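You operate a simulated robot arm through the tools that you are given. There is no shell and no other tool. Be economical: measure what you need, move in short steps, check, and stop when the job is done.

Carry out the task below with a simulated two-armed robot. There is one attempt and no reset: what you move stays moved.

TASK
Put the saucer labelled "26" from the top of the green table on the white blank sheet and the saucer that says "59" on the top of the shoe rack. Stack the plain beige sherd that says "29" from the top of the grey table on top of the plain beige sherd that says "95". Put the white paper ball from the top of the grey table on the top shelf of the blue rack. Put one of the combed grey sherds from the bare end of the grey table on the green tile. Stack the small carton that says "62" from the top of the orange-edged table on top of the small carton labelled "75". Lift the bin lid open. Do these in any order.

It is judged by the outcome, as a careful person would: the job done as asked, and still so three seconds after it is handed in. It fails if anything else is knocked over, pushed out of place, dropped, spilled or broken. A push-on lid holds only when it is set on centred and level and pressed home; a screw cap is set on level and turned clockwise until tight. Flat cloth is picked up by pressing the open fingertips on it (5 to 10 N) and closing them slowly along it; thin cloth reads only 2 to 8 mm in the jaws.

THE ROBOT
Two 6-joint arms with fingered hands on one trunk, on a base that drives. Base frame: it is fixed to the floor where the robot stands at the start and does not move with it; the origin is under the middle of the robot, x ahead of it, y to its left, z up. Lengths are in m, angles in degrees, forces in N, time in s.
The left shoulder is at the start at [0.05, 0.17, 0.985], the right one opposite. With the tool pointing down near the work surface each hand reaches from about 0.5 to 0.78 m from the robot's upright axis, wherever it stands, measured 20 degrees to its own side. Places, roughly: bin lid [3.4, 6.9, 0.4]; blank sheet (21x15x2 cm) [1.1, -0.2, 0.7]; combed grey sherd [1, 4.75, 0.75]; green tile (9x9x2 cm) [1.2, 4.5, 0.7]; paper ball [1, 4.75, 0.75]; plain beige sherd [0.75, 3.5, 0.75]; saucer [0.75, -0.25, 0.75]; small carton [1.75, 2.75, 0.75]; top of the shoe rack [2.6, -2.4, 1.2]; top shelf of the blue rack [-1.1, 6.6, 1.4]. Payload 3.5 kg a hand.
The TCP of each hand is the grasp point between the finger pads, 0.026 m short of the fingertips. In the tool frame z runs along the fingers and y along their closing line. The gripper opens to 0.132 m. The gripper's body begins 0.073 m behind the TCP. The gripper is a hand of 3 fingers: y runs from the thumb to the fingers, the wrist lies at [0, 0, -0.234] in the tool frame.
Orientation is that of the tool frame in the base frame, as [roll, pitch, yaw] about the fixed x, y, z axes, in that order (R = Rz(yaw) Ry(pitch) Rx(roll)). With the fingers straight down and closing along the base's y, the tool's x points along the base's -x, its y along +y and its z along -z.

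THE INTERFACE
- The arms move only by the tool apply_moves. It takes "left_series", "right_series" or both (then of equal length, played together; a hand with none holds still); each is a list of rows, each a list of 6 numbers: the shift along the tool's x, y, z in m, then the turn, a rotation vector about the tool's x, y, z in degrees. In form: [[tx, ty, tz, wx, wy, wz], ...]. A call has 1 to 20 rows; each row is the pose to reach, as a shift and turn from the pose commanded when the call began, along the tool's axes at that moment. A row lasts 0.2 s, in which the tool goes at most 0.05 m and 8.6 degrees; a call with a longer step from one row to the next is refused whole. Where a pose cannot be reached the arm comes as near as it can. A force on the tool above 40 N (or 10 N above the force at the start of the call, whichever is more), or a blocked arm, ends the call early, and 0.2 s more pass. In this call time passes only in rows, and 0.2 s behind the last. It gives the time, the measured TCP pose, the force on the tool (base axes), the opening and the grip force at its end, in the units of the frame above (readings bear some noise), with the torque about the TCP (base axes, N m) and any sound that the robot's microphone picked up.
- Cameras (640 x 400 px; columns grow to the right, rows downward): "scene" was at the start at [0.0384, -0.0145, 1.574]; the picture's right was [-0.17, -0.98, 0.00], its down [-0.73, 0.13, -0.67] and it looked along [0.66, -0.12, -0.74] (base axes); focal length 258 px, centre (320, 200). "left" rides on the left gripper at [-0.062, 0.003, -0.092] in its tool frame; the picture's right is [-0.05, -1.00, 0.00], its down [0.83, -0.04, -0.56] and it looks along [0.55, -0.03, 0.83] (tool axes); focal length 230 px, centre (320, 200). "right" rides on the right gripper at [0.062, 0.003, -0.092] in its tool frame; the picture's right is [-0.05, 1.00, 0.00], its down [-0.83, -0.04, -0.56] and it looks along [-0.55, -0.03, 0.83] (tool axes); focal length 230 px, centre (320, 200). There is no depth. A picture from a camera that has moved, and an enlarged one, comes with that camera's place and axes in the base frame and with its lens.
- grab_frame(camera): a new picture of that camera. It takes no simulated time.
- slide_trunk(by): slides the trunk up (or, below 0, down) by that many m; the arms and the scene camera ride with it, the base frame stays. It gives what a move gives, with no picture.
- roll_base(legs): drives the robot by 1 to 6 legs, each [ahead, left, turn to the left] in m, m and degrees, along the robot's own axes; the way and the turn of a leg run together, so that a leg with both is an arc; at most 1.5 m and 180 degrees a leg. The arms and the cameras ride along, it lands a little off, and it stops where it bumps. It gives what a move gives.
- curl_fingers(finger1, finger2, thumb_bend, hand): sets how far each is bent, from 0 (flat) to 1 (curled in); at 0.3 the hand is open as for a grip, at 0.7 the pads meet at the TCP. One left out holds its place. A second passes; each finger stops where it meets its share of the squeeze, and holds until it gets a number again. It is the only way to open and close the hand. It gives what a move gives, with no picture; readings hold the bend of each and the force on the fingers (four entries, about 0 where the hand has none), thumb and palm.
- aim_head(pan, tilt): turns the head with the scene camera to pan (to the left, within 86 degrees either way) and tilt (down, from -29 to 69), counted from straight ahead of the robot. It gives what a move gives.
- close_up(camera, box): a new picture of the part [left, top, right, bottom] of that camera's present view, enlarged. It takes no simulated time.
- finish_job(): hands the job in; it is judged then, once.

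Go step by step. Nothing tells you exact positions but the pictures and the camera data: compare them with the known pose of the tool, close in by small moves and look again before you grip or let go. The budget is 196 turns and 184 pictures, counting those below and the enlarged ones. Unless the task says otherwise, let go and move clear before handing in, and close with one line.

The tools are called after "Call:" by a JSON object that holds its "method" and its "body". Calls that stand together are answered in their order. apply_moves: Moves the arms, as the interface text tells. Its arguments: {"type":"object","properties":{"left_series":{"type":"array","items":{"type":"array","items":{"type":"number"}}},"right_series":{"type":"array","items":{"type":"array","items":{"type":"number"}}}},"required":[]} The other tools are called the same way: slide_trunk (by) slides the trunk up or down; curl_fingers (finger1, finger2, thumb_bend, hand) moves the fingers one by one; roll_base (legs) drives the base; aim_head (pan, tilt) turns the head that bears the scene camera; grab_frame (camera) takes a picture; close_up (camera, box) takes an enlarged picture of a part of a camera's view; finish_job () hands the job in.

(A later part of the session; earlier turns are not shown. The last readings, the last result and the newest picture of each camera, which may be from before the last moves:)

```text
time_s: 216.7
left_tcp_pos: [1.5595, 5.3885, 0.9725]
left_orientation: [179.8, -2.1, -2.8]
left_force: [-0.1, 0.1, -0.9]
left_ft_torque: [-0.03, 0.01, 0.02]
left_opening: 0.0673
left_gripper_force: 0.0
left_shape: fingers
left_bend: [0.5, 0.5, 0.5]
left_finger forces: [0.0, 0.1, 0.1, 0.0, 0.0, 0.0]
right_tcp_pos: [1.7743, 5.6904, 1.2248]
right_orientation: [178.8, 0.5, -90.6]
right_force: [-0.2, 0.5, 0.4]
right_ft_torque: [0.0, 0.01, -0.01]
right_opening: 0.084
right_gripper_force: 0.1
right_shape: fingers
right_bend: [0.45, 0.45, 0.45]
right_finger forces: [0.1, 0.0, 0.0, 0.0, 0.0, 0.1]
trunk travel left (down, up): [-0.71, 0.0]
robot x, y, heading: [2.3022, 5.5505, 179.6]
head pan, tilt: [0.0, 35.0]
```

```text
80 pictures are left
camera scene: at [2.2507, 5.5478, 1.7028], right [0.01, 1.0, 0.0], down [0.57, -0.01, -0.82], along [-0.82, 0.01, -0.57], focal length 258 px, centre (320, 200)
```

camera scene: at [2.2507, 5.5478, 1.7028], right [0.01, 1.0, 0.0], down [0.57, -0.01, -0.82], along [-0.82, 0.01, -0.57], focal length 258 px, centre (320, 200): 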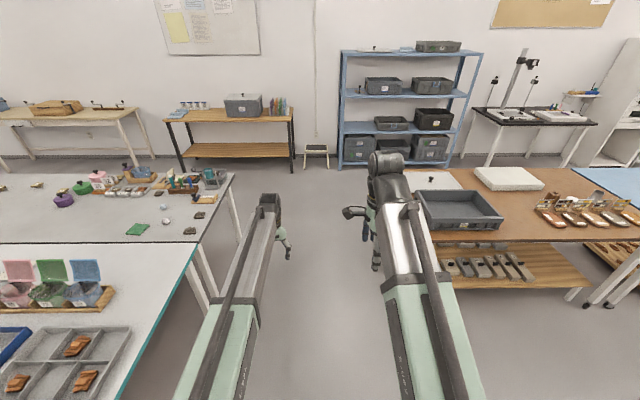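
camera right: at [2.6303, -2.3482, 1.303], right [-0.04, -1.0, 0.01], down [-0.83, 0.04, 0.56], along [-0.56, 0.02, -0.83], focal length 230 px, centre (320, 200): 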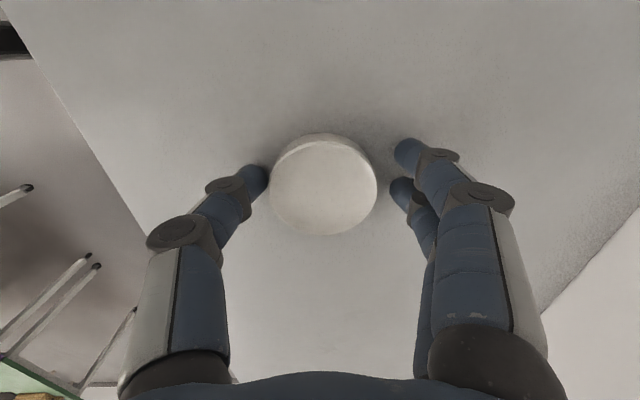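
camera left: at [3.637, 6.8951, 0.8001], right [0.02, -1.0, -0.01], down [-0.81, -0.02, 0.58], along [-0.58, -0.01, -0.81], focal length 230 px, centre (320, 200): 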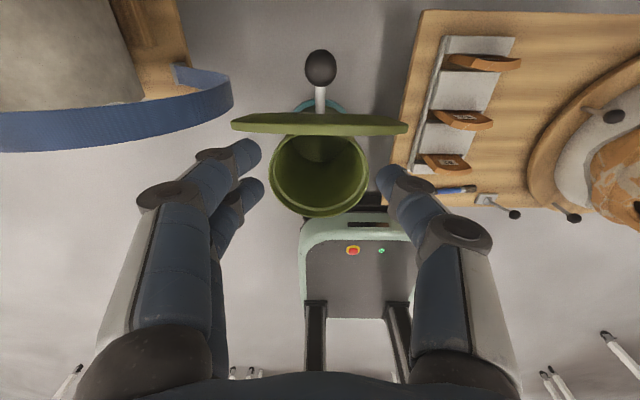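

Call:
{"method": "apply_moves", "body": {"left_series": [[0.02, 0, -0.04, 0, -2, 0], [0.05, 0, -0.08, 0, -2, 0], [0.08, 0, -0.11, 0, -2, 0]]}}

Call:
{"method": "roll_base", "body": {"legs": [[1.25, 0, 0], [0, 0, 90]]}}

Call:
{"method": "aim_head", "body": {"pan": 0, "tilt": 50}}

Call:
{"method": "grab_frame", "body": {"camera": "scene"}}

```text
time_s: 217.5
left_tcp_pos: [1.6367, 5.3869, 1.0848]
left_orientation: [179.8, 0.1, -2.8]
left_force: [0.5, 0.0, -0.1]
left_ft_torque: [-0.05, -0.02, 0.0]
left_opening: 0.0672
left_gripper_force: 0.1
left_shape: fingers
left_bend: [0.5, 0.5, 0.5]
left_finger forces: [0.1, 0.0, 0.0, 0.0, 0.0, 0.1]
right_tcp_pos: [1.7752, 5.6893, 1.2242]
right_orientation: [178.7, 0.5, -90.7]
right_force: [-0.4, -0.2, -0.5]
right_ft_torque: [-0.02, 0.05, -0.02]
right_opening: 0.084
right_gripper_force: 0.1
right_shape: fingers
right_bend: [0.45, 0.45, 0.45]
right_finger forces: [0.0, 0.0, 0.0, 0.1, 0.1, 0.0]
trunk travel left (down, up): [-0.71, 0.0]
robot x, y, heading: [2.2986, 5.5473, 179.3]
head pan, tilt: [0.0, 35.0]
```

```text
time_s: 227.7
left_tcp_pos: [1.2211, 4.8869, 1.0852]
left_orientation: [179.8, 0.0, 88.5]
left_force: [-0.9, -0.8, 0.7]
left_ft_torque: [0.01, 0.0, 0.0]
left_opening: 0.0673
left_gripper_force: 0.1
left_shape: fingers
left_bend: [0.5, 0.5, 0.5]
left_finger forces: [0.1, 0.0, 0.0, 0.0, 0.1, 0.0]
right_tcp_pos: [0.9146, 5.0217, 1.2246]
right_orientation: [178.8, 0.4, 0.6]
right_force: [-0.4, -0.6, 0.4]
right_ft_torque: [-0.03, 0.01, -0.03]
right_opening: 0.0841
right_gripper_force: 0.1
right_shape: fingers
right_bend: [0.45, 0.45, 0.45]
right_finger forces: [0.0, 0.1, 0.1, 0.0, 0.1, 0.1]
trunk travel left (down, up): [-0.71, 0.0]
robot x, y, heading: [1.0452, 5.5491, -89.3]
head pan, tilt: [0.0, 35.0]
```

```text
time_s: 228.4
left_tcp_pos: [1.2209, 4.8883, 1.0852]
left_orientation: [179.8, -0.1, 88.4]
left_force: [-0.1, -0.2, 0.8]
left_ft_torque: [0.01, 0.02, 0.04]
left_opening: 0.0672
left_gripper_force: 0.1
left_shape: fingers
left_bend: [0.5, 0.5, 0.5]
left_finger forces: [0.1, 0.1, 0.0, 0.1, 0.0, 0.0]
right_tcp_pos: [0.9148, 5.0213, 1.2252]
right_orientation: [178.7, 0.5, 0.7]
right_force: [0.2, -0.6, 0.5]
right_ft_torque: [-0.02, 0.0, 0.03]
right_opening: 0.0841
right_gripper_force: 0.0
right_shape: fingers
right_bend: [0.45, 0.45, 0.45]
right_finger forces: [0.1, 0.0, 0.0, 0.0, 0.0, 0.0]
trunk travel left (down, up): [-0.71, 0.0]
robot x, y, heading: [1.0471, 5.5466, -89.3]
head pan, tilt: [0.0, 50.0]
```

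```text
79 pictures are left
camera scene: at [1.0467, 5.5099, 1.6812], right [-1.0, -0.01, 0.0], down [-0.01, 0.77, -0.64], along [0.01, -0.64, -0.77], focal length 258 px, centre (320, 200)
```

scene: 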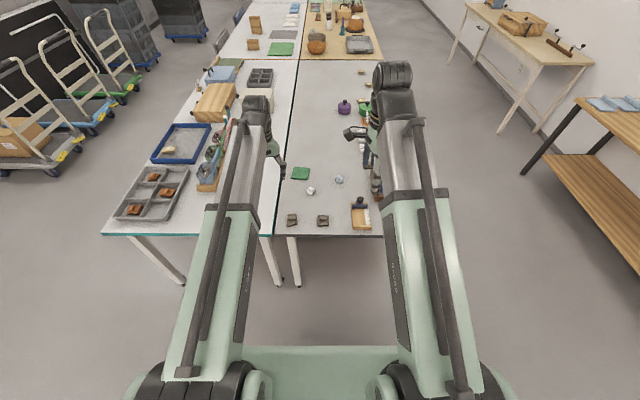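

Call:
{"method": "close_up", "body": {"camera": "scene", "box": [270, 150, 390, 240]}}

Call:
{"method": "close_up", "body": {"camera": "scene", "box": [280, 55, 400, 130]}}

```text
4.44 times, centred on (330, 195) of scene
camera zoom: at [1.0467, 5.5099, 1.6812], right [-1.0, -0.01, 0.0], down [-0.01, 0.77, -0.64], along [0.01, -0.64, -0.77], focal length 1145 px, centre (276, 222)
```

zoom: 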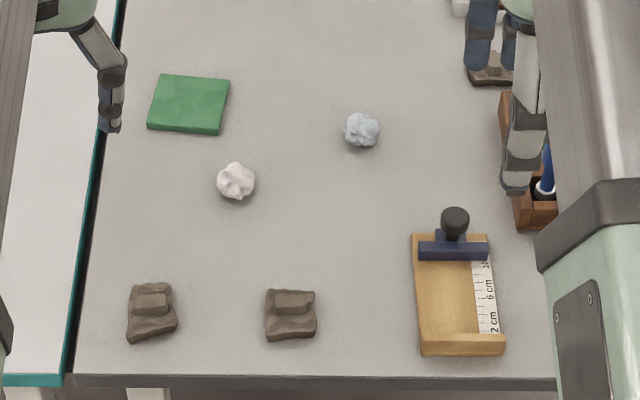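

```text
5.33 times, centred on (340, 92) of scene
camera zoom: at [1.0467, 5.5099, 1.6812], right [-1.0, -0.01, 0.0], down [-0.01, 0.77, -0.64], along [0.01, -0.64, -0.77], focal length 1374 px, centre (213, 773)
```

zoom: 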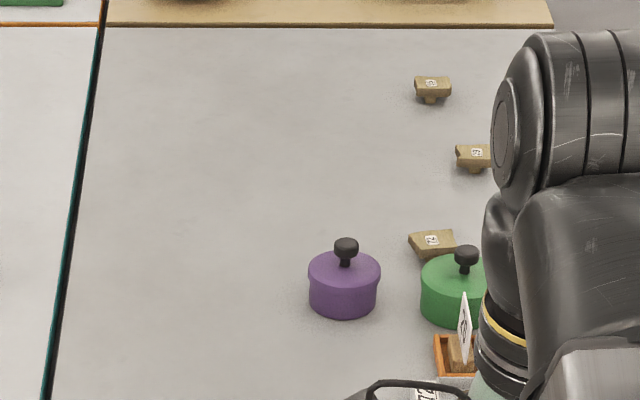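

Call:
{"method": "roll_base", "body": {"legs": [[0.1, 0, -0.7]]}}

Call:
{"method": "curl_fingers", "body": {"hand": "left", "finger1": 0.42, "finger2": 0.42, "thumb_bend": 0.42}}

Call:
{"method": "apply_moves", "body": {"left_series": [[0.025, -0.014, 0, 0, 0, 0], [0.05, -0.028, 0.02, 0, 0, 0], [0.078, -0.042, 0.05, 0, 0, 0], [0.078, -0.042, 0.1, 0, 0, 0], [0.078, -0.042, 0.145, 0, 0, 0], [0.078, -0.042, 0.185, 0, 0, 0]]}}

Call:
{"method": "grab_frame", "body": {"camera": "left"}}

Call:
{"method": "grab_frame", "body": {"camera": "scene"}}

```text
time_s: 229.6
left_tcp_pos: [1.2136, 4.7855, 1.0824]
left_orientation: [179.8, 0.0, 87.6]
left_force: [0.1, -0.2, 0.5]
left_ft_torque: [0.05, 0.05, -0.03]
left_opening: 0.0671
left_gripper_force: 0.1
left_shape: fingers
left_bend: [0.5, 0.5, 0.5]
left_finger forces: [0.1, 0.0, 0.0, 0.0, 0.0, 0.1]
right_tcp_pos: [0.908, 4.923, 1.2249]
right_orientation: [178.9, 0.4, -0.1]
right_force: [0.2, 0.8, -0.7]
right_ft_torque: [0.01, 0.02, 0.04]
right_opening: 0.0839
right_gripper_force: 0.0
right_shape: fingers
right_bend: [0.45, 0.45, 0.45]
right_finger forces: [0.0, 0.0, 0.0, 0.0, 0.1, 0.0]
trunk travel left (down, up): [-0.71, 0.0]
robot x, y, heading: [1.0435, 5.4505, -90.3]
head pan, tilt: [0.0, 50.0]
```

```text
time_s: 230.6
left_tcp_pos: [1.2115, 4.7872, 1.0847]
left_orientation: [179.8, -0.1, 87.7]
left_force: [0.2, 0.7, 0.9]
left_ft_torque: [0.0, 0.02, 0.01]
left_opening: 0.0942
left_gripper_force: 0.1
left_shape: fingers
left_bend: [0.42, 0.42, 0.42]
left_finger forces: [0.1, 0.0, 0.0, 0.0, 0.0, 0.0]
right_tcp_pos: [0.9086, 4.924, 1.2231]
right_orientation: [178.9, 0.5, -0.2]
right_force: [0.8, 0.0, -0.2]
right_ft_torque: [-0.01, 0.0, -0.01]
right_opening: 0.0839
right_gripper_force: 0.1
right_shape: fingers
right_bend: [0.45, 0.45, 0.45]
right_finger forces: [0.0, 0.0, 0.0, 0.0, 0.0, 0.1]
trunk travel left (down, up): [-0.71, 0.0]
robot x, y, heading: [1.0448, 5.4461, -90.1]
head pan, tilt: [0.0, 50.0]
```

```text
time_s: 232.0
left_tcp_pos: [1.1742, 4.8652, 0.8985]
left_orientation: [179.9, 0.0, 87.6]
left_force: [-0.7, -0.9, -1.2]
left_ft_torque: [0.01, 0.02, -0.04]
left_opening: 0.0943
left_gripper_force: 0.0
left_shape: fingers
left_bend: [0.42, 0.42, 0.42]
left_finger forces: [0.1, 0.0, 0.0, 0.1, 0.0, 0.0]
right_tcp_pos: [0.9084, 4.924, 1.2251]
right_orientation: [178.7, 0.5, -0.1]
right_force: [-0.2, 1.3, 0.6]
right_ft_torque: [0.0, -0.01, 0.0]
right_opening: 0.084
right_gripper_force: 0.0
right_shape: fingers
right_bend: [0.45, 0.45, 0.45]
right_finger forces: [0.0, 0.0, 0.1, 0.0, 0.0, 0.0]
trunk travel left (down, up): [-0.71, 0.0]
robot x, y, heading: [1.0461, 5.4507, -90.2]
head pan, tilt: [0.0, 50.0]
```

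```text
76 pictures are left
camera left: at [1.1755, 4.8054, 0.9904], right [-1.0, -0.01, 0.0], down [-0.01, 0.83, 0.55], along [0.0, 0.55, -0.83], focal length 230 px, centre (320, 200)
```

left: 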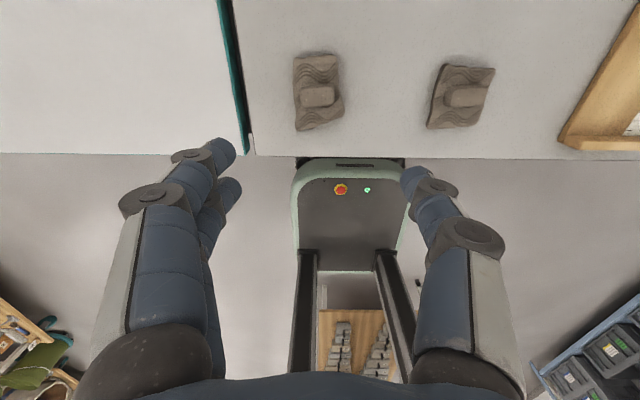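

```text
75 pictures are left
camera scene: at [1.0467, 5.4106, 1.6812], right [-1.0, 0.0, 0.0], down [0.0, 0.77, -0.64], along [0.0, -0.64, -0.77], focal length 258 px, centre (320, 200)
```

scene: 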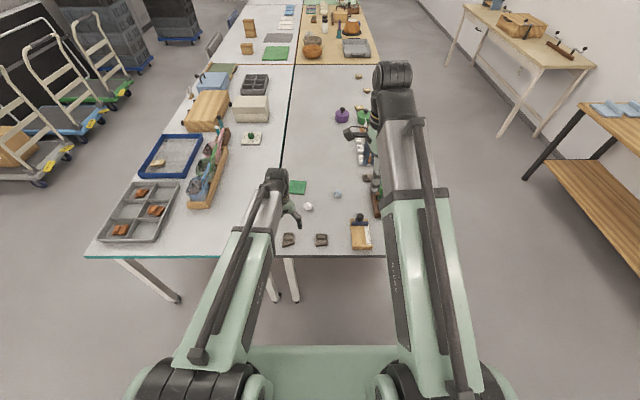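

Call:
{"method": "apply_moves", "body": {"left_series": [[-0.019, 0.003, 0.04, 0, 0, 0], [-0.019, 0.003, 0.085, 0, 0, 0], [-0.019, 0.003, 0.12, 0, 0, 0], [-0.019, 0.003, 0.135, 0, 0, 0]]}}

Call:
{"method": "grab_frame", "body": {"camera": "left"}}

```text
time_s: 233.0
left_tcp_pos: [1.1774, 4.8486, 0.7709]
left_orientation: [179.8, 0.2, 87.7]
left_force: [0.2, 5.0, 17.1]
left_ft_torque: [0.21, 0.14, -0.08]
left_opening: 0.0955
left_gripper_force: 8.8
left_shape: fingers
left_bend: [0.42, 0.42, 0.42]
left_finger forces: [2.5, 4.8, 0.0, 0.0, 9.8, 0.1]
right_tcp_pos: [0.9084, 4.9257, 1.2254]
right_orientation: [178.8, 0.5, -0.2]
right_force: [0.5, -0.7, -0.5]
right_ft_torque: [0.03, 0.03, 0.01]
right_opening: 0.0841
right_gripper_force: 0.0
right_shape: fingers
right_bend: [0.45, 0.45, 0.45]
right_finger forces: [0.0, 0.0, 0.0, 0.1, 0.1, 0.0]
trunk travel left (down, up): [-0.71, 0.0]
robot x, y, heading: [1.0472, 5.4458, -90.3]
head pan, tilt: [0.0, 50.0]
stopped in row 4 (left hand): the force on the tool passed its limit at 44 N (the readings are from after the stop); the commanded pose is now the measured one
```

```text
74 pictures are left
camera left: at [1.1793, 4.7879, 0.8613], right [-1.0, -0.01, 0.0], down [-0.01, 0.83, 0.55], along [0.0, 0.55, -0.83], focal length 230 px, centre (320, 200)
```

left: 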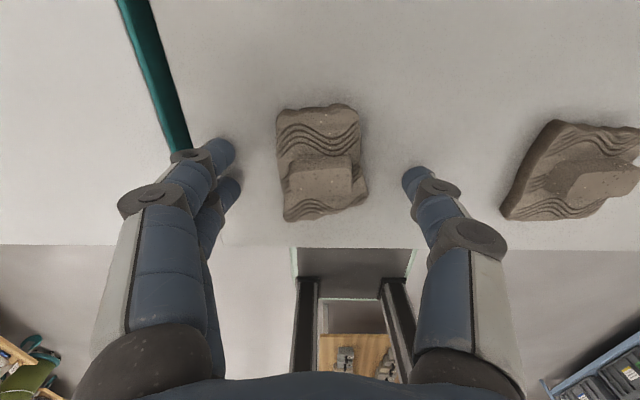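

Call:
{"method": "apply_moves", "body": {"left_series": [[0, 0, -0.003, 0, 0, 0]]}}

Call:
{"method": "curl_fingers", "body": {"hand": "left", "finger1": 0.66, "finger2": 0.66, "thumb_bend": 0.66}}

Call:
{"method": "grab_frame", "body": {"camera": "left"}}

```text
time_s: 233.4
left_tcp_pos: [1.1779, 4.8479, 0.7708]
left_orientation: [179.9, 0.3, 87.7]
left_force: [0.0, 0.4, 0.9]
left_ft_torque: [0.0, 0.02, 0.01]
left_opening: 0.0957
left_gripper_force: 0.3
left_shape: fingers
left_bend: [0.42, 0.42, 0.42]
left_finger forces: [0.0, 0.0, 0.0, 0.1, 0.3, 0.0]
right_tcp_pos: [0.9092, 4.9246, 1.2252]
right_orientation: [178.7, 0.5, -0.2]
right_force: [0.2, 0.1, 0.3]
right_ft_torque: [0.01, 0.03, 0.0]
right_opening: 0.0842
right_gripper_force: 0.2
right_shape: fingers
right_bend: [0.45, 0.45, 0.45]
right_finger forces: [0.0, 0.0, 0.0, 0.1, 0.0, 0.0]
trunk travel left (down, up): [-0.71, 0.0]
robot x, y, heading: [1.0506, 5.4483, -90.3]
head pan, tilt: [0.0, 50.0]
```

```text
time_s: 234.4
left_tcp_pos: [1.1771, 4.8487, 0.7725]
left_orientation: [179.8, 0.3, 87.7]
left_force: [-0.9, 0.9, 1.5]
left_ft_torque: [0.04, 0.01, 0.01]
left_opening: 0.0445
left_gripper_force: 13.2
left_shape: fingers
left_bend: [0.58, 0.59, 0.61]
left_finger forces: [6.6, 6.8, 0.0, 0.1, 12.8, 0.1]
right_tcp_pos: [0.9079, 4.924, 1.2253]
right_orientation: [178.8, 0.6, -0.2]
right_force: [0.0, 0.2, 0.4]
right_ft_torque: [0.03, 0.0, 0.0]
right_opening: 0.0841
right_gripper_force: 0.1
right_shape: fingers
right_bend: [0.45, 0.45, 0.45]
right_finger forces: [0.2, 0.0, 0.0, 0.0, 0.0, 0.0]
trunk travel left (down, up): [-0.71, 0.0]
robot x, y, heading: [1.0468, 5.4509, -89.9]
head pan, tilt: [0.0, 50.0]
```

```text
73 pictures are left
camera left: at [1.1795, 4.7877, 0.8626], right [-1.0, -0.01, 0.0], down [-0.01, 0.83, 0.55], along [0.0, 0.55, -0.83], focal length 230 px, centre (320, 200)
```

left: 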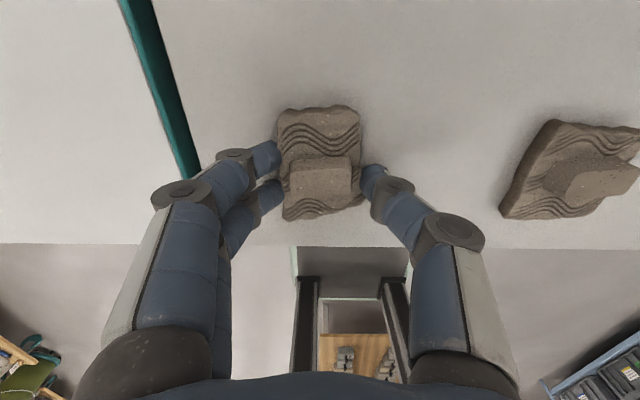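

Call:
{"method": "apply_moves", "body": {"left_series": [[0, 0, -0.01, 0, 0, 0], [0, 0, -0.05, 0, 0, 0], [0, 0, -0.09, 0, 0, 0], [0, 0, -0.13, 0, 0, 0]]}}

Call:
{"method": "roll_base", "body": {"legs": [[0.2, 0, 0]]}}

Call:
{"method": "grab_frame", "body": {"camera": "left"}}

Call:
{"method": "grab_frame", "body": {"camera": "scene"}}

```text
time_s: 235.4
left_tcp_pos: [1.177, 4.8485, 0.9018]
left_orientation: [179.8, 0.3, 87.7]
left_force: [-0.2, 0.1, 0.5]
left_ft_torque: [-0.01, 0.0, 0.04]
left_opening: 0.0443
left_gripper_force: 11.7
left_shape: fingers
left_bend: [0.58, 0.59, 0.61]
left_finger forces: [6.2, 6.0, 0.0, 0.0, 11.6, 0.0]
right_tcp_pos: [0.9082, 4.9238, 1.2249]
right_orientation: [178.8, 0.5, -0.1]
right_force: [-0.2, 0.1, -0.1]
right_ft_torque: [-0.03, -0.03, 0.04]
right_opening: 0.0843
right_gripper_force: 0.1
right_shape: fingers
right_bend: [0.45, 0.45, 0.45]
right_finger forces: [0.0, 0.0, 0.1, 0.0, 0.0, 0.0]
trunk travel left (down, up): [-0.71, 0.0]
robot x, y, heading: [1.0435, 5.449, -90.0]
head pan, tilt: [0.0, 50.0]
```

```text
time_s: 237.0
left_tcp_pos: [1.1783, 4.646, 0.9002]
left_orientation: [179.8, 0.2, 87.7]
left_force: [-0.3, 0.8, -1.7]
left_ft_torque: [-0.01, 0.0, -0.01]
left_opening: 0.0445
left_gripper_force: 11.7
left_shape: fingers
left_bend: [0.58, 0.59, 0.61]
left_finger forces: [6.2, 6.0, 0.0, 0.1, 11.6, 0.1]
right_tcp_pos: [0.9082, 4.7222, 1.2238]
right_orientation: [178.9, 0.6, 0.0]
right_force: [0.2, -0.1, 0.3]
right_ft_torque: [0.02, 0.01, 0.01]
right_opening: 0.0839
right_gripper_force: 0.2
right_shape: fingers
right_bend: [0.45, 0.45, 0.45]
right_finger forces: [0.0, 0.1, 0.0, 0.0, 0.1, 0.0]
trunk travel left (down, up): [-0.71, 0.0]
robot x, y, heading: [1.0453, 5.2458, -89.7]
head pan, tilt: [0.0, 50.0]
```

```text
72 pictures are left
camera left: at [1.1792, 4.5859, 0.9904], right [-1.0, -0.01, 0.0], down [-0.01, 0.83, 0.55], along [0.0, 0.55, -0.83], focal length 230 px, centre (320, 200)
```

left: 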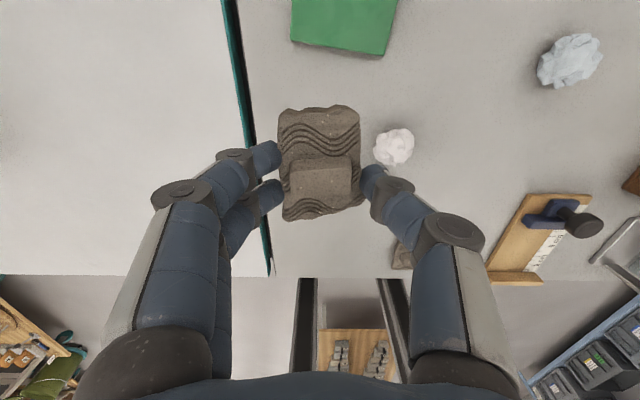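

```text
71 pictures are left
camera scene: at [1.0461, 5.2087, 1.6811], right [-1.0, 0.0, 0.0], down [0.0, 0.77, -0.64], along [0.0, -0.64, -0.77], focal length 258 px, centre (320, 200)
```

scene: 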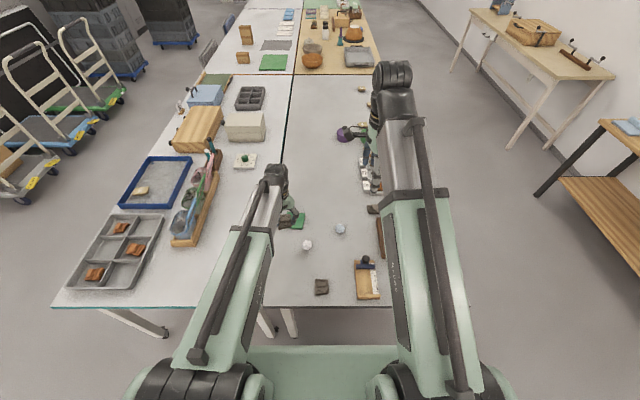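

Call:
{"method": "apply_moves", "body": {"left_series": [[-0.047, -0.006, 0, 0, 0, 0], [-0.0935, -0.011, 0, 0, 0, 0], [-0.0935, -0.011, 0.04, 0, 0, 0], [-0.0935, -0.011, 0.07, 0, 0, 0], [-0.0935, -0.011, 0.085, 0, 0, 0]]}}

Call:
{"method": "grab_frame", "body": {"camera": "left"}}

Call:
{"method": "close_up", "body": {"camera": "scene", "box": [250, 180, 346, 260]}}

```text
time_s: 238.2
left_tcp_pos: [1.1614, 4.5548, 0.8154]
left_orientation: [179.8, 0.2, 87.9]
left_force: [0.8, -0.4, -0.1]
left_ft_torque: [0.01, 0.0, -0.02]
left_opening: 0.0449
left_gripper_force: 11.2
left_shape: fingers
left_bend: [0.58, 0.59, 0.61]
left_finger forces: [6.1, 6.0, 0.0, 0.1, 11.5, 0.0]
right_tcp_pos: [0.9092, 4.7236, 1.2256]
right_orientation: [178.8, 0.4, -0.1]
right_force: [-0.4, -0.2, 0.1]
right_ft_torque: [0.0, 0.01, 0.01]
right_opening: 0.0842
right_gripper_force: 0.0
right_shape: fingers
right_bend: [0.45, 0.45, 0.45]
right_finger forces: [0.0, 0.0, 0.0, 0.1, 0.0, 0.0]
trunk travel left (down, up): [-0.71, 0.0]
robot x, y, heading: [1.0472, 5.2477, -90.2]
head pan, tilt: [0.0, 50.0]
```

```text
70 pictures are left
camera left: at [1.1641, 4.4946, 0.9071], right [-1.0, -0.01, 0.0], down [-0.01, 0.83, 0.55], along [0.0, 0.55, -0.83], focal length 230 px, centre (320, 200)
```

left: 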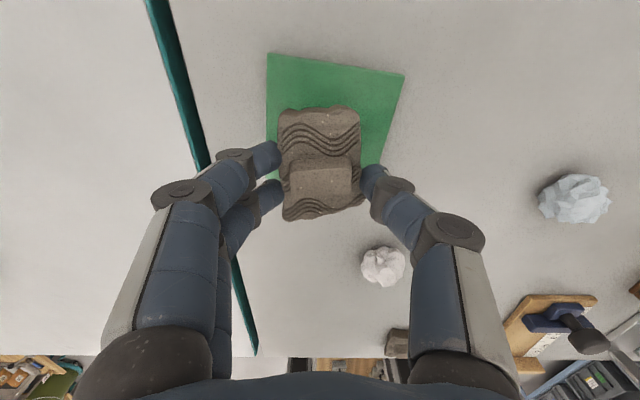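

```text
5.00 times, centred on (298, 220) of scene
camera zoom: at [1.0462, 5.2107, 1.6811], right [-1.0, 0.0, 0.0], down [0.0, 0.77, -0.64], along [0.0, -0.64, -0.77], focal length 1288 px, centre (430, 100)
```

zoom: 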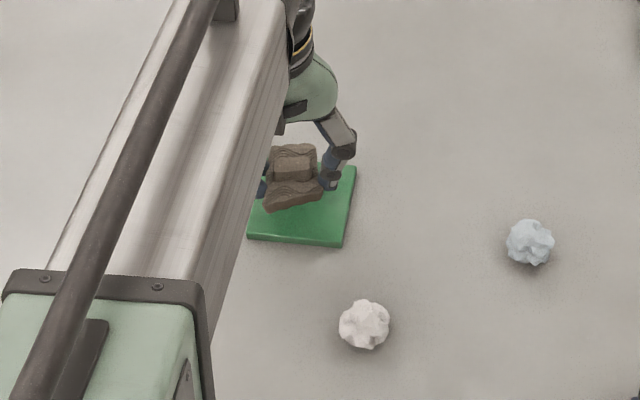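

Call:
{"method": "apply_moves", "body": {"left_series": [[-0.009, -0.008, 0.01, 0, 0, 0], [-0.009, -0.008, 0.02, 0, 0, 0], [-0.009, -0.008, 0.023, 0, 0, 0]]}}

Call:
{"method": "apply_moves", "body": {"left_series": [[0, 0, 0.002, 0, 0, 0], [0, 0, 0.004, 0, 0, 0]]}}

Call:
{"method": "close_up", "body": {"camera": "scene", "box": [270, 190, 334, 240]}}

```text
time_s: 239.0
left_tcp_pos: [1.1542, 4.5449, 0.7932]
left_orientation: [179.8, 0.2, 87.9]
left_force: [0.4, 0.4, -0.3]
left_ft_torque: [0.03, -0.03, 0.01]
left_opening: 0.0443
left_gripper_force: 11.3
left_shape: fingers
left_bend: [0.58, 0.59, 0.61]
left_finger forces: [6.1, 6.0, 0.0, 0.0, 11.6, 0.0]
right_tcp_pos: [0.9074, 4.7233, 1.2244]
right_orientation: [178.8, 0.6, 0.0]
right_force: [0.0, 0.1, 0.2]
right_ft_torque: [-0.01, 0.0, 0.0]
right_opening: 0.0842
right_gripper_force: 0.1
right_shape: fingers
right_bend: [0.45, 0.45, 0.45]
right_finger forces: [0.0, 0.1, 0.1, 0.0, 0.1, 0.0]
trunk travel left (down, up): [-0.71, 0.0]
robot x, y, heading: [1.0456, 5.2503, -90.0]
head pan, tilt: [0.0, 50.0]
```

```text
time_s: 239.6
left_tcp_pos: [1.1551, 4.5453, 0.7894]
left_orientation: [179.8, 0.2, 87.7]
left_force: [0.2, -0.3, -0.3]
left_ft_torque: [0.01, 0.02, 0.03]
left_opening: 0.0447
left_gripper_force: 11.8
left_shape: fingers
left_bend: [0.58, 0.59, 0.61]
left_finger forces: [6.1, 6.1, 0.1, 0.1, 11.6, 0.0]
right_tcp_pos: [0.9071, 4.7252, 1.2242]
right_orientation: [178.9, 0.4, 0.0]
right_force: [0.3, 0.1, 0.9]
right_ft_torque: [-0.01, -0.03, -0.03]
right_opening: 0.0841
right_gripper_force: 0.0
right_shape: fingers
right_bend: [0.45, 0.45, 0.45]
right_finger forces: [0.0, 0.0, 0.0, 0.0, 0.1, 0.0]
trunk travel left (down, up): [-0.71, 0.0]
robot x, y, heading: [1.047, 5.2524, -89.8]
head pan, tilt: [0.0, 50.0]
```

```text
8.00 times, centred on (302, 215) of scene
camera zoom: at [1.0462, 5.2108, 1.6811], right [-1.0, 0.0, 0.0], down [0.0, 0.77, -0.64], along [0.0, -0.64, -0.77], focal length 2061 px, centre (464, 80)
```

zoom: 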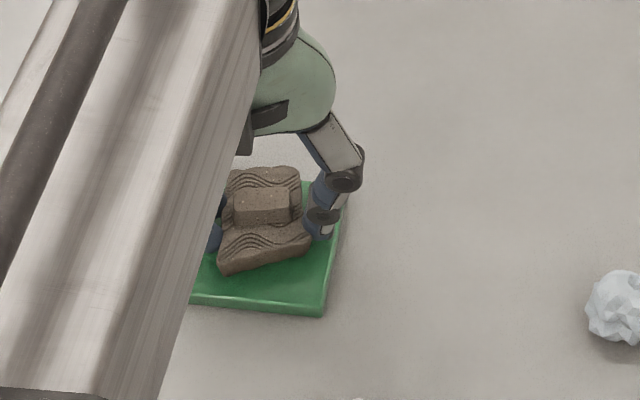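

Call:
{"method": "apply_moves", "body": {"left_series": [[0.01, 0, 0, 0, 0, 0], [0.01, 0, 0.002, 0, 0, 0], [0.01, 0, 0.004, 0, 0, 0], [0.01, 0, 0.006, 0, 0, 0]]}}

```text
time_s: 240.6
left_tcp_pos: [1.1558, 4.5562, 0.7834]
left_orientation: [179.8, 0.2, 87.9]
left_force: [0.5, 0.2, 0.3]
left_ft_torque: [0.0, 0.01, -0.03]
left_opening: 0.0443
left_gripper_force: 12.5
left_shape: fingers
left_bend: [0.58, 0.59, 0.61]
left_finger forces: [6.3, 6.4, 0.0, 0.0, 12.1, 0.0]
right_tcp_pos: [0.9085, 4.7251, 1.2246]
right_orientation: [178.8, 0.6, -0.1]
right_force: [0.2, -0.3, 0.0]
right_ft_torque: [-0.02, -0.04, 0.0]
right_opening: 0.084
right_gripper_force: 0.0
right_shape: fingers
right_bend: [0.45, 0.45, 0.45]
right_finger forces: [0.0, 0.0, 0.1, 0.0, 0.0, 0.0]
trunk travel left (down, up): [-0.71, 0.0]
robot x, y, heading: [1.0465, 5.2504, -90.3]
head pan, tilt: [0.0, 50.0]
```

Call:
{"method": "apply_moves", "body": {"left_series": [[0, 0, 0.0015, 0, 0, 0], [0, 0, 0.003, 0, 0, 0]]}}

```text
time_s: 241.2
left_tcp_pos: [1.1557, 4.5558, 0.7822]
left_orientation: [179.8, 0.4, 87.8]
left_force: [1.5, 2.2, 20.6]
left_ft_torque: [0.14, 0.03, -0.06]
left_opening: 0.0446
left_gripper_force: 22.6
left_shape: fingers
left_bend: [0.59, 0.6, 0.61]
left_finger forces: [9.6, 13.1, 0.1, 0.0, 21.7, 0.0]
right_tcp_pos: [0.908, 4.7256, 1.2262]
right_orientation: [178.6, 0.5, -0.1]
right_force: [0.0, 0.3, -0.1]
right_ft_torque: [0.0, -0.01, 0.0]
right_opening: 0.0842
right_gripper_force: 0.1
right_shape: fingers
right_bend: [0.45, 0.45, 0.45]
right_finger forces: [0.0, 0.1, 0.1, 0.0, 0.1, 0.1]
trunk travel left (down, up): [-0.71, 0.0]
robot x, y, heading: [1.0445, 5.2501, -89.8]
head pan, tilt: [0.0, 50.0]
```

Call:
{"method": "apply_moves", "body": {"left_series": [[0, 0, -0.002, 0, 0, 0]]}}

Call:
{"method": "curl_fingers", "body": {"hand": "left", "finger1": 0.45, "finger2": 0.45, "thumb_bend": 0.45}}

Call:
{"method": "apply_moves", "body": {"left_series": [[0, 0, -0.02, 0, 0, 0], [0, 0, -0.06, 0, 0, 0], [0, 0, -0.1, 0, 0, 0], [0, 0, -0.14, 0, 0, 0], [0.03, -0.01, -0.14, 0, 0, 0], [0.06, -0.03, -0.14, 0, 0, 0], [0.09, -0.04, -0.14, 0, 0, 0], [0.13, -0.05, -0.14, 0, 0, 0]]}}

Call:
{"method": "grab_frame", "body": {"camera": "left"}}

Call:
{"method": "close_up", "body": {"camera": "scene", "box": [270, 190, 350, 260]}}

```text
time_s: 241.6
left_tcp_pos: [1.1559, 4.5567, 0.7827]
left_orientation: [179.7, 0.4, 87.9]
left_force: [0.8, -3.7, 17.3]
left_ft_torque: [-0.1, 0.03, -0.03]
left_opening: 0.0442
left_gripper_force: 20.3
left_shape: fingers
left_bend: [0.59, 0.6, 0.61]
left_finger forces: [9.3, 11.1, 0.0, 0.0, 19.4, 0.0]
right_tcp_pos: [0.9085, 4.7243, 1.2247]
right_orientation: [178.6, 0.5, -0.1]
right_force: [0.4, -0.6, 0.3]
right_ft_torque: [-0.01, -0.01, -0.02]
right_opening: 0.0838
right_gripper_force: 0.0
right_shape: fingers
right_bend: [0.45, 0.45, 0.45]
right_finger forces: [0.0, 0.1, 0.0, 0.1, 0.1, 0.1]
trunk travel left (down, up): [-0.71, 0.0]
robot x, y, heading: [1.0401, 5.249, -90.4]
head pan, tilt: [0.0, 50.0]
```

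```text
time_s: 242.6
left_tcp_pos: [1.1566, 4.5551, 0.7817]
left_orientation: [179.9, 0.2, 87.8]
left_force: [-0.1, 0.4, 1.0]
left_ft_torque: [-0.01, -0.03, 0.0]
left_opening: 0.0845
left_gripper_force: 0.3
left_shape: fingers
left_bend: [0.45, 0.45, 0.45]
left_finger forces: [0.1, 0.4, 0.0, 0.0, 0.1, 0.0]
right_tcp_pos: [0.9081, 4.7224, 1.2245]
right_orientation: [178.8, 0.5, -0.1]
right_force: [0.2, -0.2, -0.1]
right_ft_torque: [0.04, 0.03, 0.04]
right_opening: 0.0842
right_gripper_force: 0.1
right_shape: fingers
right_bend: [0.45, 0.45, 0.45]
right_finger forces: [0.1, 0.1, 0.0, 0.0, 0.1, 0.0]
trunk travel left (down, up): [-0.71, 0.0]
robot x, y, heading: [1.0456, 5.2485, -90.2]
head pan, tilt: [0.0, 50.0]
```

```text
time_s: 244.4
left_tcp_pos: [1.1103, 4.689, 0.9246]
left_orientation: [179.8, 0.2, 87.9]
left_force: [0.0, 0.4, -0.1]
left_ft_torque: [-0.01, 0.02, 0.05]
left_opening: 0.0847
left_gripper_force: 0.0
left_shape: fingers
left_bend: [0.45, 0.45, 0.45]
left_finger forces: [0.0, 0.0, 0.0, 0.0, 0.0, 0.0]
right_tcp_pos: [0.9081, 4.725, 1.2245]
right_orientation: [178.7, 0.5, -0.1]
right_force: [0.1, 0.4, 0.4]
right_ft_torque: [0.0, -0.01, 0.0]
right_opening: 0.0839
right_gripper_force: 0.1
right_shape: fingers
right_bend: [0.45, 0.45, 0.45]
right_finger forces: [0.1, 0.1, 0.0, 0.1, 0.1, 0.0]
trunk travel left (down, up): [-0.71, 0.0]
robot x, y, heading: [1.0436, 5.2452, -89.9]
head pan, tilt: [0.0, 50.0]
```

```text
67 pictures are left
camera left: at [1.1125, 4.6283, 1.0149], right [-1.0, -0.01, 0.0], down [-0.01, 0.83, 0.55], along [0.0, 0.55, -0.83], focal length 230 px, centre (320, 200)
```

left: 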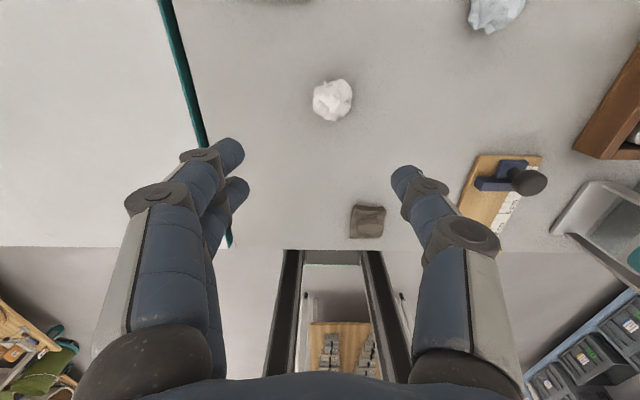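

```text
5.71 times, centred on (310, 225) of scene
camera zoom: at [1.0459, 5.2116, 1.6812], right [-1.0, 0.0, 0.0], down [0.0, 0.77, -0.64], along [0.0, -0.64, -0.77], focal length 1472 px, centre (377, 57)
```

zoom: 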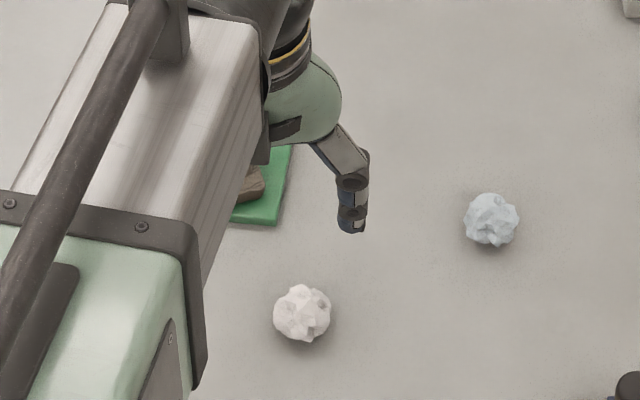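

Call:
{"method": "apply_moves", "body": {"left_series": [[-0.011, -0.01, 0.04, 0, 0, 0], [-0.011, -0.01, 0.085, 0, 0, 0], [-0.011, -0.01, 0.12, 0, 0, 0], [-0.011, -0.01, 0.14, 0, 0, 0], [-0.011, -0.01, 0.148, 0, 0, 0]]}}

Call:
{"method": "grab_frame", "body": {"camera": "left"}}

```text
time_s: 245.6
left_tcp_pos: [1.1, 4.6753, 0.7732]
left_orientation: [179.8, 0.2, 87.8]
left_force: [0.5, 0.3, -0.5]
left_ft_torque: [0.0, -0.01, -0.01]
left_opening: 0.0846
left_gripper_force: 0.0
left_shape: fingers
left_bend: [0.45, 0.45, 0.45]
left_finger forces: [0.0, 0.0, 0.0, 0.1, 0.0, 0.0]
right_tcp_pos: [0.9076, 4.7237, 1.224]
right_orientation: [178.7, 0.4, -0.1]
right_force: [-0.1, 0.4, 0.2]
right_ft_torque: [0.0, -0.03, 0.02]
right_opening: 0.0841
right_gripper_force: 0.1
right_shape: fingers
right_bend: [0.45, 0.45, 0.45]
right_finger forces: [0.0, 0.0, 0.0, 0.0, 0.0, 0.1]
trunk travel left (down, up): [-0.71, 0.0]
robot x, y, heading: [1.0453, 5.2522, -90.1]
head pan, tilt: [0.0, 50.0]
```

```text
65 pictures are left
camera left: at [1.1014, 4.6152, 0.8642], right [-1.0, -0.01, 0.0], down [-0.01, 0.83, 0.55], along [0.0, 0.55, -0.83], focal length 230 px, centre (320, 200)
```

left: 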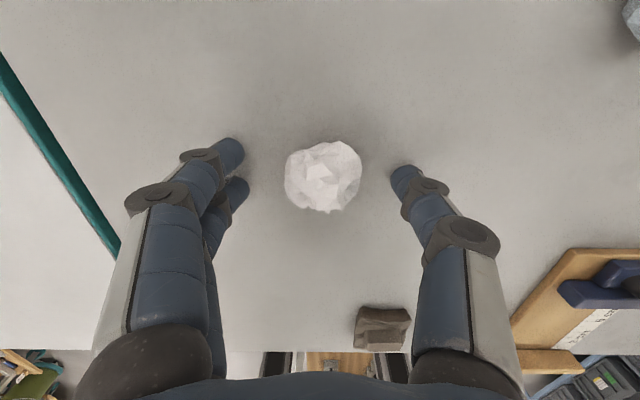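

Centred on the paper ball; I close gently and lift.

Call:
{"method": "curl_fingers", "body": {"hand": "left", "finger1": 0.65, "finger2": 0.65, "thumb_bend": 0.65}}

Call:
{"method": "apply_moves", "body": {"left_series": [[0, 0, -0.01, 0, 0, 0], [0, 0, -0.05, 0, 0, 0], [0, 0, -0.1, 0, 0, 0], [0, 0, -0.15, 0, 0, 0], [0, 0, -0.2, 0, 0, 0], [0, 0, -0.25, 0, 0, 0], [0, 0, -0.29, 0, 0, 0]]}}

Call:
{"method": "grab_frame", "body": {"camera": "left"}}

Call:
{"method": "close_up", "body": {"camera": "scene", "box": [260, 60, 400, 250]}}

```text
time_s: 246.6
left_tcp_pos: [1.0999, 4.6764, 0.7728]
left_orientation: [179.8, 0.3, 87.7]
left_force: [0.4, 0.6, -0.5]
left_ft_torque: [-0.03, 0.0, 0.0]
left_opening: 0.0352
left_gripper_force: 6.5
left_shape: fingers
left_bend: [0.6, 0.61, 0.62]
left_finger forces: [3.4, 3.4, 0.0, 0.1, 6.6, 0.0]
right_tcp_pos: [0.9088, 4.724, 1.2231]
right_orientation: [178.8, 0.4, -0.1]
right_force: [0.4, 0.2, -0.2]
right_ft_torque: [0.01, 0.01, 0.03]
right_opening: 0.0841
right_gripper_force: 0.0
right_shape: fingers
right_bend: [0.45, 0.45, 0.45]
right_finger forces: [0.1, 0.0, 0.0, 0.0, 0.0, 0.0]
trunk travel left (down, up): [-0.71, 0.0]
robot x, y, heading: [1.0454, 5.2515, -90.0]
head pan, tilt: [0.0, 50.0]
```

```text
time_s: 248.2
left_tcp_pos: [1.0984, 4.6804, 1.0649]
left_orientation: [179.8, 0.3, 87.9]
left_force: [0.1, -0.7, -0.3]
left_ft_torque: [-0.01, 0.02, -0.01]
left_opening: 0.0348
left_gripper_force: 6.7
left_shape: fingers
left_bend: [0.6, 0.61, 0.62]
left_finger forces: [3.5, 3.3, 0.1, 0.1, 6.4, 0.0]
right_tcp_pos: [0.9085, 4.7245, 1.2249]
right_orientation: [178.8, 0.6, -0.1]
right_force: [-0.7, -0.7, 0.0]
right_ft_torque: [-0.03, 0.0, -0.01]
right_opening: 0.0841
right_gripper_force: 0.0
right_shape: fingers
right_bend: [0.45, 0.45, 0.45]
right_finger forces: [0.0, 0.0, 0.0, 0.0, 0.0, 0.0]
trunk travel left (down, up): [-0.71, 0.0]
robot x, y, heading: [1.0454, 5.2505, -90.1]
head pan, tilt: [0.0, 50.0]
```

```text
64 pictures are left
camera left: at [1.1002, 4.6194, 1.1549], right [-1.0, -0.01, 0.0], down [-0.01, 0.83, 0.55], along [0.0, 0.55, -0.83], focal length 230 px, centre (320, 200)
```

left: 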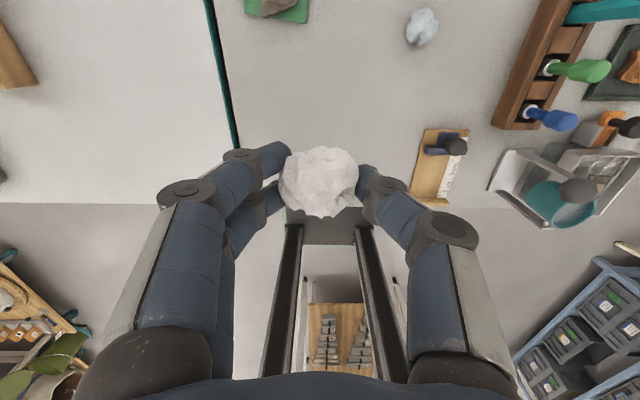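

```text
2.11 times, centred on (330, 155) of scene
camera zoom: at [1.0461, 5.2111, 1.6811], right [-1.0, 0.0, 0.0], down [0.0, 0.77, -0.64], along [0.0, -0.64, -0.77], focal length 542 px, centre (299, 295)
```

zoom: 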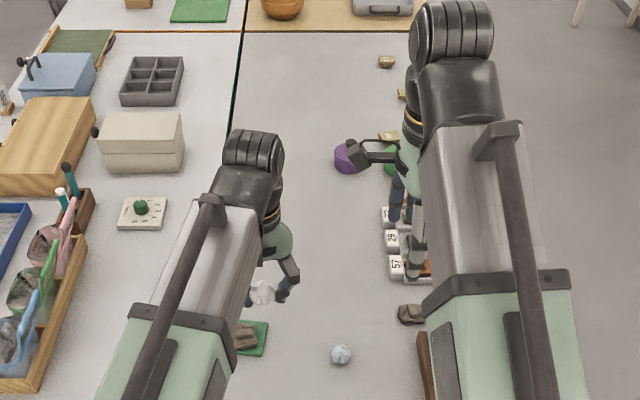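

Call:
{"method": "roll_base", "body": {"legs": [[-0.3, 0, 0], [0, 0, -90], [1.25, 0, 0]]}}

Call:
{"method": "aim_head", "body": {"pan": -35, "tilt": 15}}

Call:
{"method": "grab_frame", "body": {"camera": "scene"}}

```text
time_s: 259.9
left_tcp_pos: [-0.7764, 5.4566, 1.0632]
left_orientation: [179.8, 0.2, -0.8]
left_force: [-0.4, -0.2, 0.3]
left_ft_torque: [0.01, -0.04, -0.01]
left_opening: 0.0347
left_gripper_force: 7.2
left_shape: fingers
left_bend: [0.6, 0.61, 0.62]
left_finger forces: [3.5, 3.2, 0.0, 0.1, 6.5, 0.0]
right_tcp_pos: [-0.7371, 5.6463, 1.2237]
right_orientation: [178.8, 0.5, -88.8]
right_force: [-1.0, -0.3, -0.4]
right_ft_torque: [-0.02, -0.02, -0.02]
right_opening: 0.0842
right_gripper_force: 0.1
right_shape: fingers
right_bend: [0.45, 0.45, 0.45]
right_finger forces: [0.0, 0.0, 0.0, 0.1, 0.1, 0.0]
trunk travel left (down, up): [-0.71, 0.0]
robot x, y, heading: [-0.2078, 5.5247, -178.9]
head pan, tilt: [0.0, 50.0]
```

```text
time_s: 260.9
left_tcp_pos: [-0.777, 5.4558, 1.0635]
left_orientation: [179.8, 0.1, -0.9]
left_force: [-0.3, 0.0, 0.9]
left_ft_torque: [-0.03, 0.01, 0.03]
left_opening: 0.0345
left_gripper_force: 7.0
left_shape: fingers
left_bend: [0.6, 0.61, 0.62]
left_finger forces: [3.4, 3.1, 0.1, 0.1, 6.4, 0.0]
right_tcp_pos: [-0.7364, 5.6472, 1.2252]
right_orientation: [178.8, 0.4, -88.8]
right_force: [0.3, 0.7, -0.3]
right_ft_torque: [-0.01, 0.01, -0.02]
right_opening: 0.0843
right_gripper_force: 0.1
right_shape: fingers
right_bend: [0.45, 0.45, 0.45]
right_finger forces: [0.0, 0.0, 0.0, 0.0, 0.0, 0.1]
trunk travel left (down, up): [-0.71, 0.0]
robot x, y, heading: [-0.212, 5.5215, -179.0]
head pan, tilt: [-35.0, 15.0]
```

```text
62 pictures are left
camera scene: at [-0.2455, 5.5738, 1.7348], right [0.56, 0.83, 0.0], down [0.22, -0.14, -0.97], along [-0.8, 0.54, -0.26], focal length 258 px, centre (320, 200)
```

scene: 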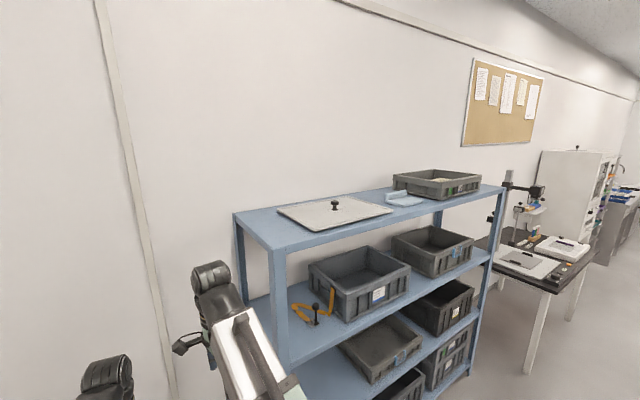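

Call:
{"method": "apply_moves", "body": {"left_series": [[0.007, 0.01, -0.041, 0, -7, 0], [0.014, 0.02, -0.082, 0, -14, 0], [0.021, 0.03, -0.123, 0, -21, 0], [0.028, 0.04, -0.164, 0, -28, 0], [0.035, 0.05, -0.205, 0, -35, 0], [0.042, 0.06, -0.246, 0, -42, 0], [0.049, 0.07, -0.287, 0, -49, 0], [0.056, 0.08, -0.328, 0, -56, 0], [0.063, 0.09, -0.369, 0, -63, 0], [0.07, 0.1, -0.41, 0, -70, 0]], "right_series": [[-0.028, -0.013, 0, 0, 0, 0], [-0.056, -0.026, 0, 0, 0, 0], [-0.084, -0.039, 0, 0, 0, 0], [-0.112, -0.052, 0, 0, 0, 0], [-0.14, -0.065, 0, 0, 0, 0], [-0.168, -0.078, 0, 0, 0, 0], [-0.196, -0.091, 0, 0, 0, 0], [-0.224, -0.104, 0, 0, 0, 0], [-0.252, -0.117, 0, 0, 0, 0], [-0.28, -0.13, 0, 0, 0, 0]]}}

Call:
{"method": "grab_frame", "body": {"camera": "left"}}

```text
time_s: 263.1
left_tcp_pos: [-0.7572, 5.3552, 1.4602]
left_orientation: [179.4, 70.1, -1.5]
left_force: [0.1, 0.5, -0.2]
left_ft_torque: [0.0, 0.01, 0.0]
left_opening: 0.0345
left_gripper_force: 6.4
left_shape: fingers
left_bend: [0.6, 0.61, 0.62]
left_finger forces: [3.5, 3.2, 0.1, 0.1, 6.4, 0.0]
left hand out of reach, approached as far as the arm can: row 6, 7, 8, 9, 10
right_tcp_pos: [-0.6179, 5.9339, 1.2053]
right_orientation: [178.5, 0.6, -88.7]
right_force: [-0.4, -0.6, 0.3]
right_ft_torque: [0.03, -0.01, 0.02]
right_opening: 0.084
right_gripper_force: 0.1
right_shape: fingers
right_bend: [0.45, 0.45, 0.45]
right_finger forces: [0.1, 0.0, 0.0, 0.0, 0.1, 0.0]
right hand out of reach, approached as far as the arm can: row 1, 2, 3, 4, 5, 6, 7, 8, 9, 10
trunk travel left (down, up): [-0.71, 0.0]
robot x, y, heading: [-0.2133, 5.5218, -179.0]
head pan, tilt: [-35.0, 15.0]
```

```text
61 pictures are left
camera left: at [-0.6905, 5.3518, 1.5481], right [0.0, 1.0, 0.04], down [0.8, 0.03, -0.59], along [-0.59, 0.04, -0.8], focal length 230 px, centre (320, 200)
```

left: 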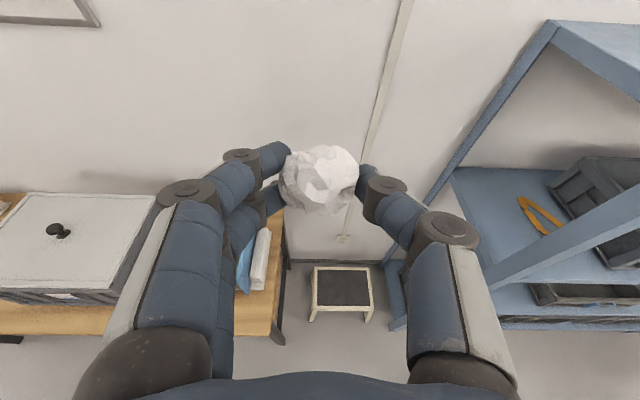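

Call:
{"method": "roll_base", "body": {"legs": [[0, -0.61, -1], [0.13, 0, 0]]}}

Call:
{"method": "grab_frame", "body": {"camera": "left"}}

Call:
{"method": "aim_head", "body": {"pan": 10, "tilt": 25}}

Call:
{"method": "grab_frame", "body": {"camera": "scene"}}

```text
time_s: 267.4
left_tcp_pos: [-0.8992, 5.9535, 1.4593]
left_orientation: [179.4, 69.8, -2.2]
left_force: [-0.4, 1.2, -0.3]
left_ft_torque: [-0.02, 0.0, 0.0]
left_opening: 0.0349
left_gripper_force: 6.5
left_shape: fingers
left_bend: [0.6, 0.61, 0.62]
left_finger forces: [3.5, 3.2, 0.1, 0.0, 6.4, 0.0]
right_tcp_pos: [-0.7525, 6.5322, 1.2058]
right_orientation: [178.5, 0.6, -89.4]
right_force: [-1.1, 0.1, -0.6]
right_ft_torque: [0.0, -0.02, 0.01]
right_opening: 0.0843
right_gripper_force: 0.2
right_shape: fingers
right_bend: [0.45, 0.45, 0.45]
right_finger forces: [0.0, 0.0, 0.1, 0.1, 0.0, 0.0]
trunk travel left (down, up): [-0.71, 0.0]
robot x, y, heading: [-0.3455, 6.1162, -179.4]
head pan, tilt: [-35.0, 15.0]
```

```text
60 pictures are left
camera left: at [-0.832, 5.9501, 1.5466], right [0.01, 1.0, 0.05], down [0.81, 0.02, -0.59], along [-0.59, 0.04, -0.81], focal length 230 px, centre (320, 200)
```

left: 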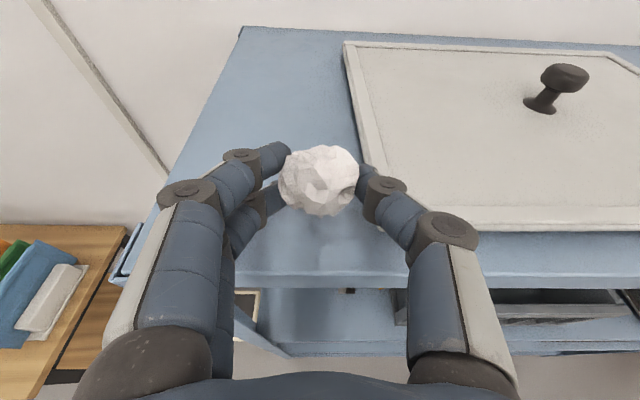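

```text
time_s: 268.5
left_tcp_pos: [-0.8959, 5.9537, 1.4596]
left_orientation: [179.4, 70.0, -2.1]
left_force: [0.7, 0.2, -0.3]
left_ft_torque: [-0.01, 0.0, 0.03]
left_opening: 0.0346
left_gripper_force: 6.8
left_shape: fingers
left_bend: [0.6, 0.61, 0.62]
left_finger forces: [3.6, 3.2, 0.0, 0.0, 6.4, 0.0]
right_tcp_pos: [-0.7512, 6.5307, 1.2053]
right_orientation: [178.5, 0.6, -89.5]
right_force: [-0.4, -0.1, 0.7]
right_ft_torque: [0.01, 0.0, 0.02]
right_opening: 0.0843
right_gripper_force: 0.0
right_shape: fingers
right_bend: [0.45, 0.45, 0.45]
right_finger forces: [0.0, 0.0, 0.0, 0.0, 0.0, 0.1]
trunk travel left (down, up): [-0.71, 0.0]
robot x, y, heading: [-0.3482, 6.1157, -179.4]
head pan, tilt: [10.0, 25.0]
```

```text
59 pictures are left
camera scene: at [-0.3947, 6.0977, 1.7187], right [-0.18, 0.98, 0.0], down [0.42, 0.08, -0.91], along [-0.89, -0.17, -0.42], focal length 258 px, centre (320, 200)
```

scene: 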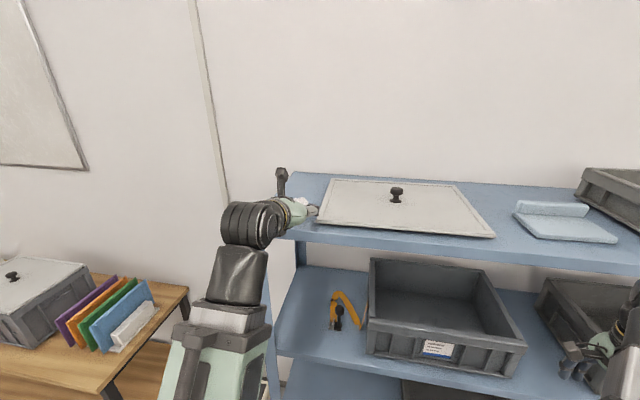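

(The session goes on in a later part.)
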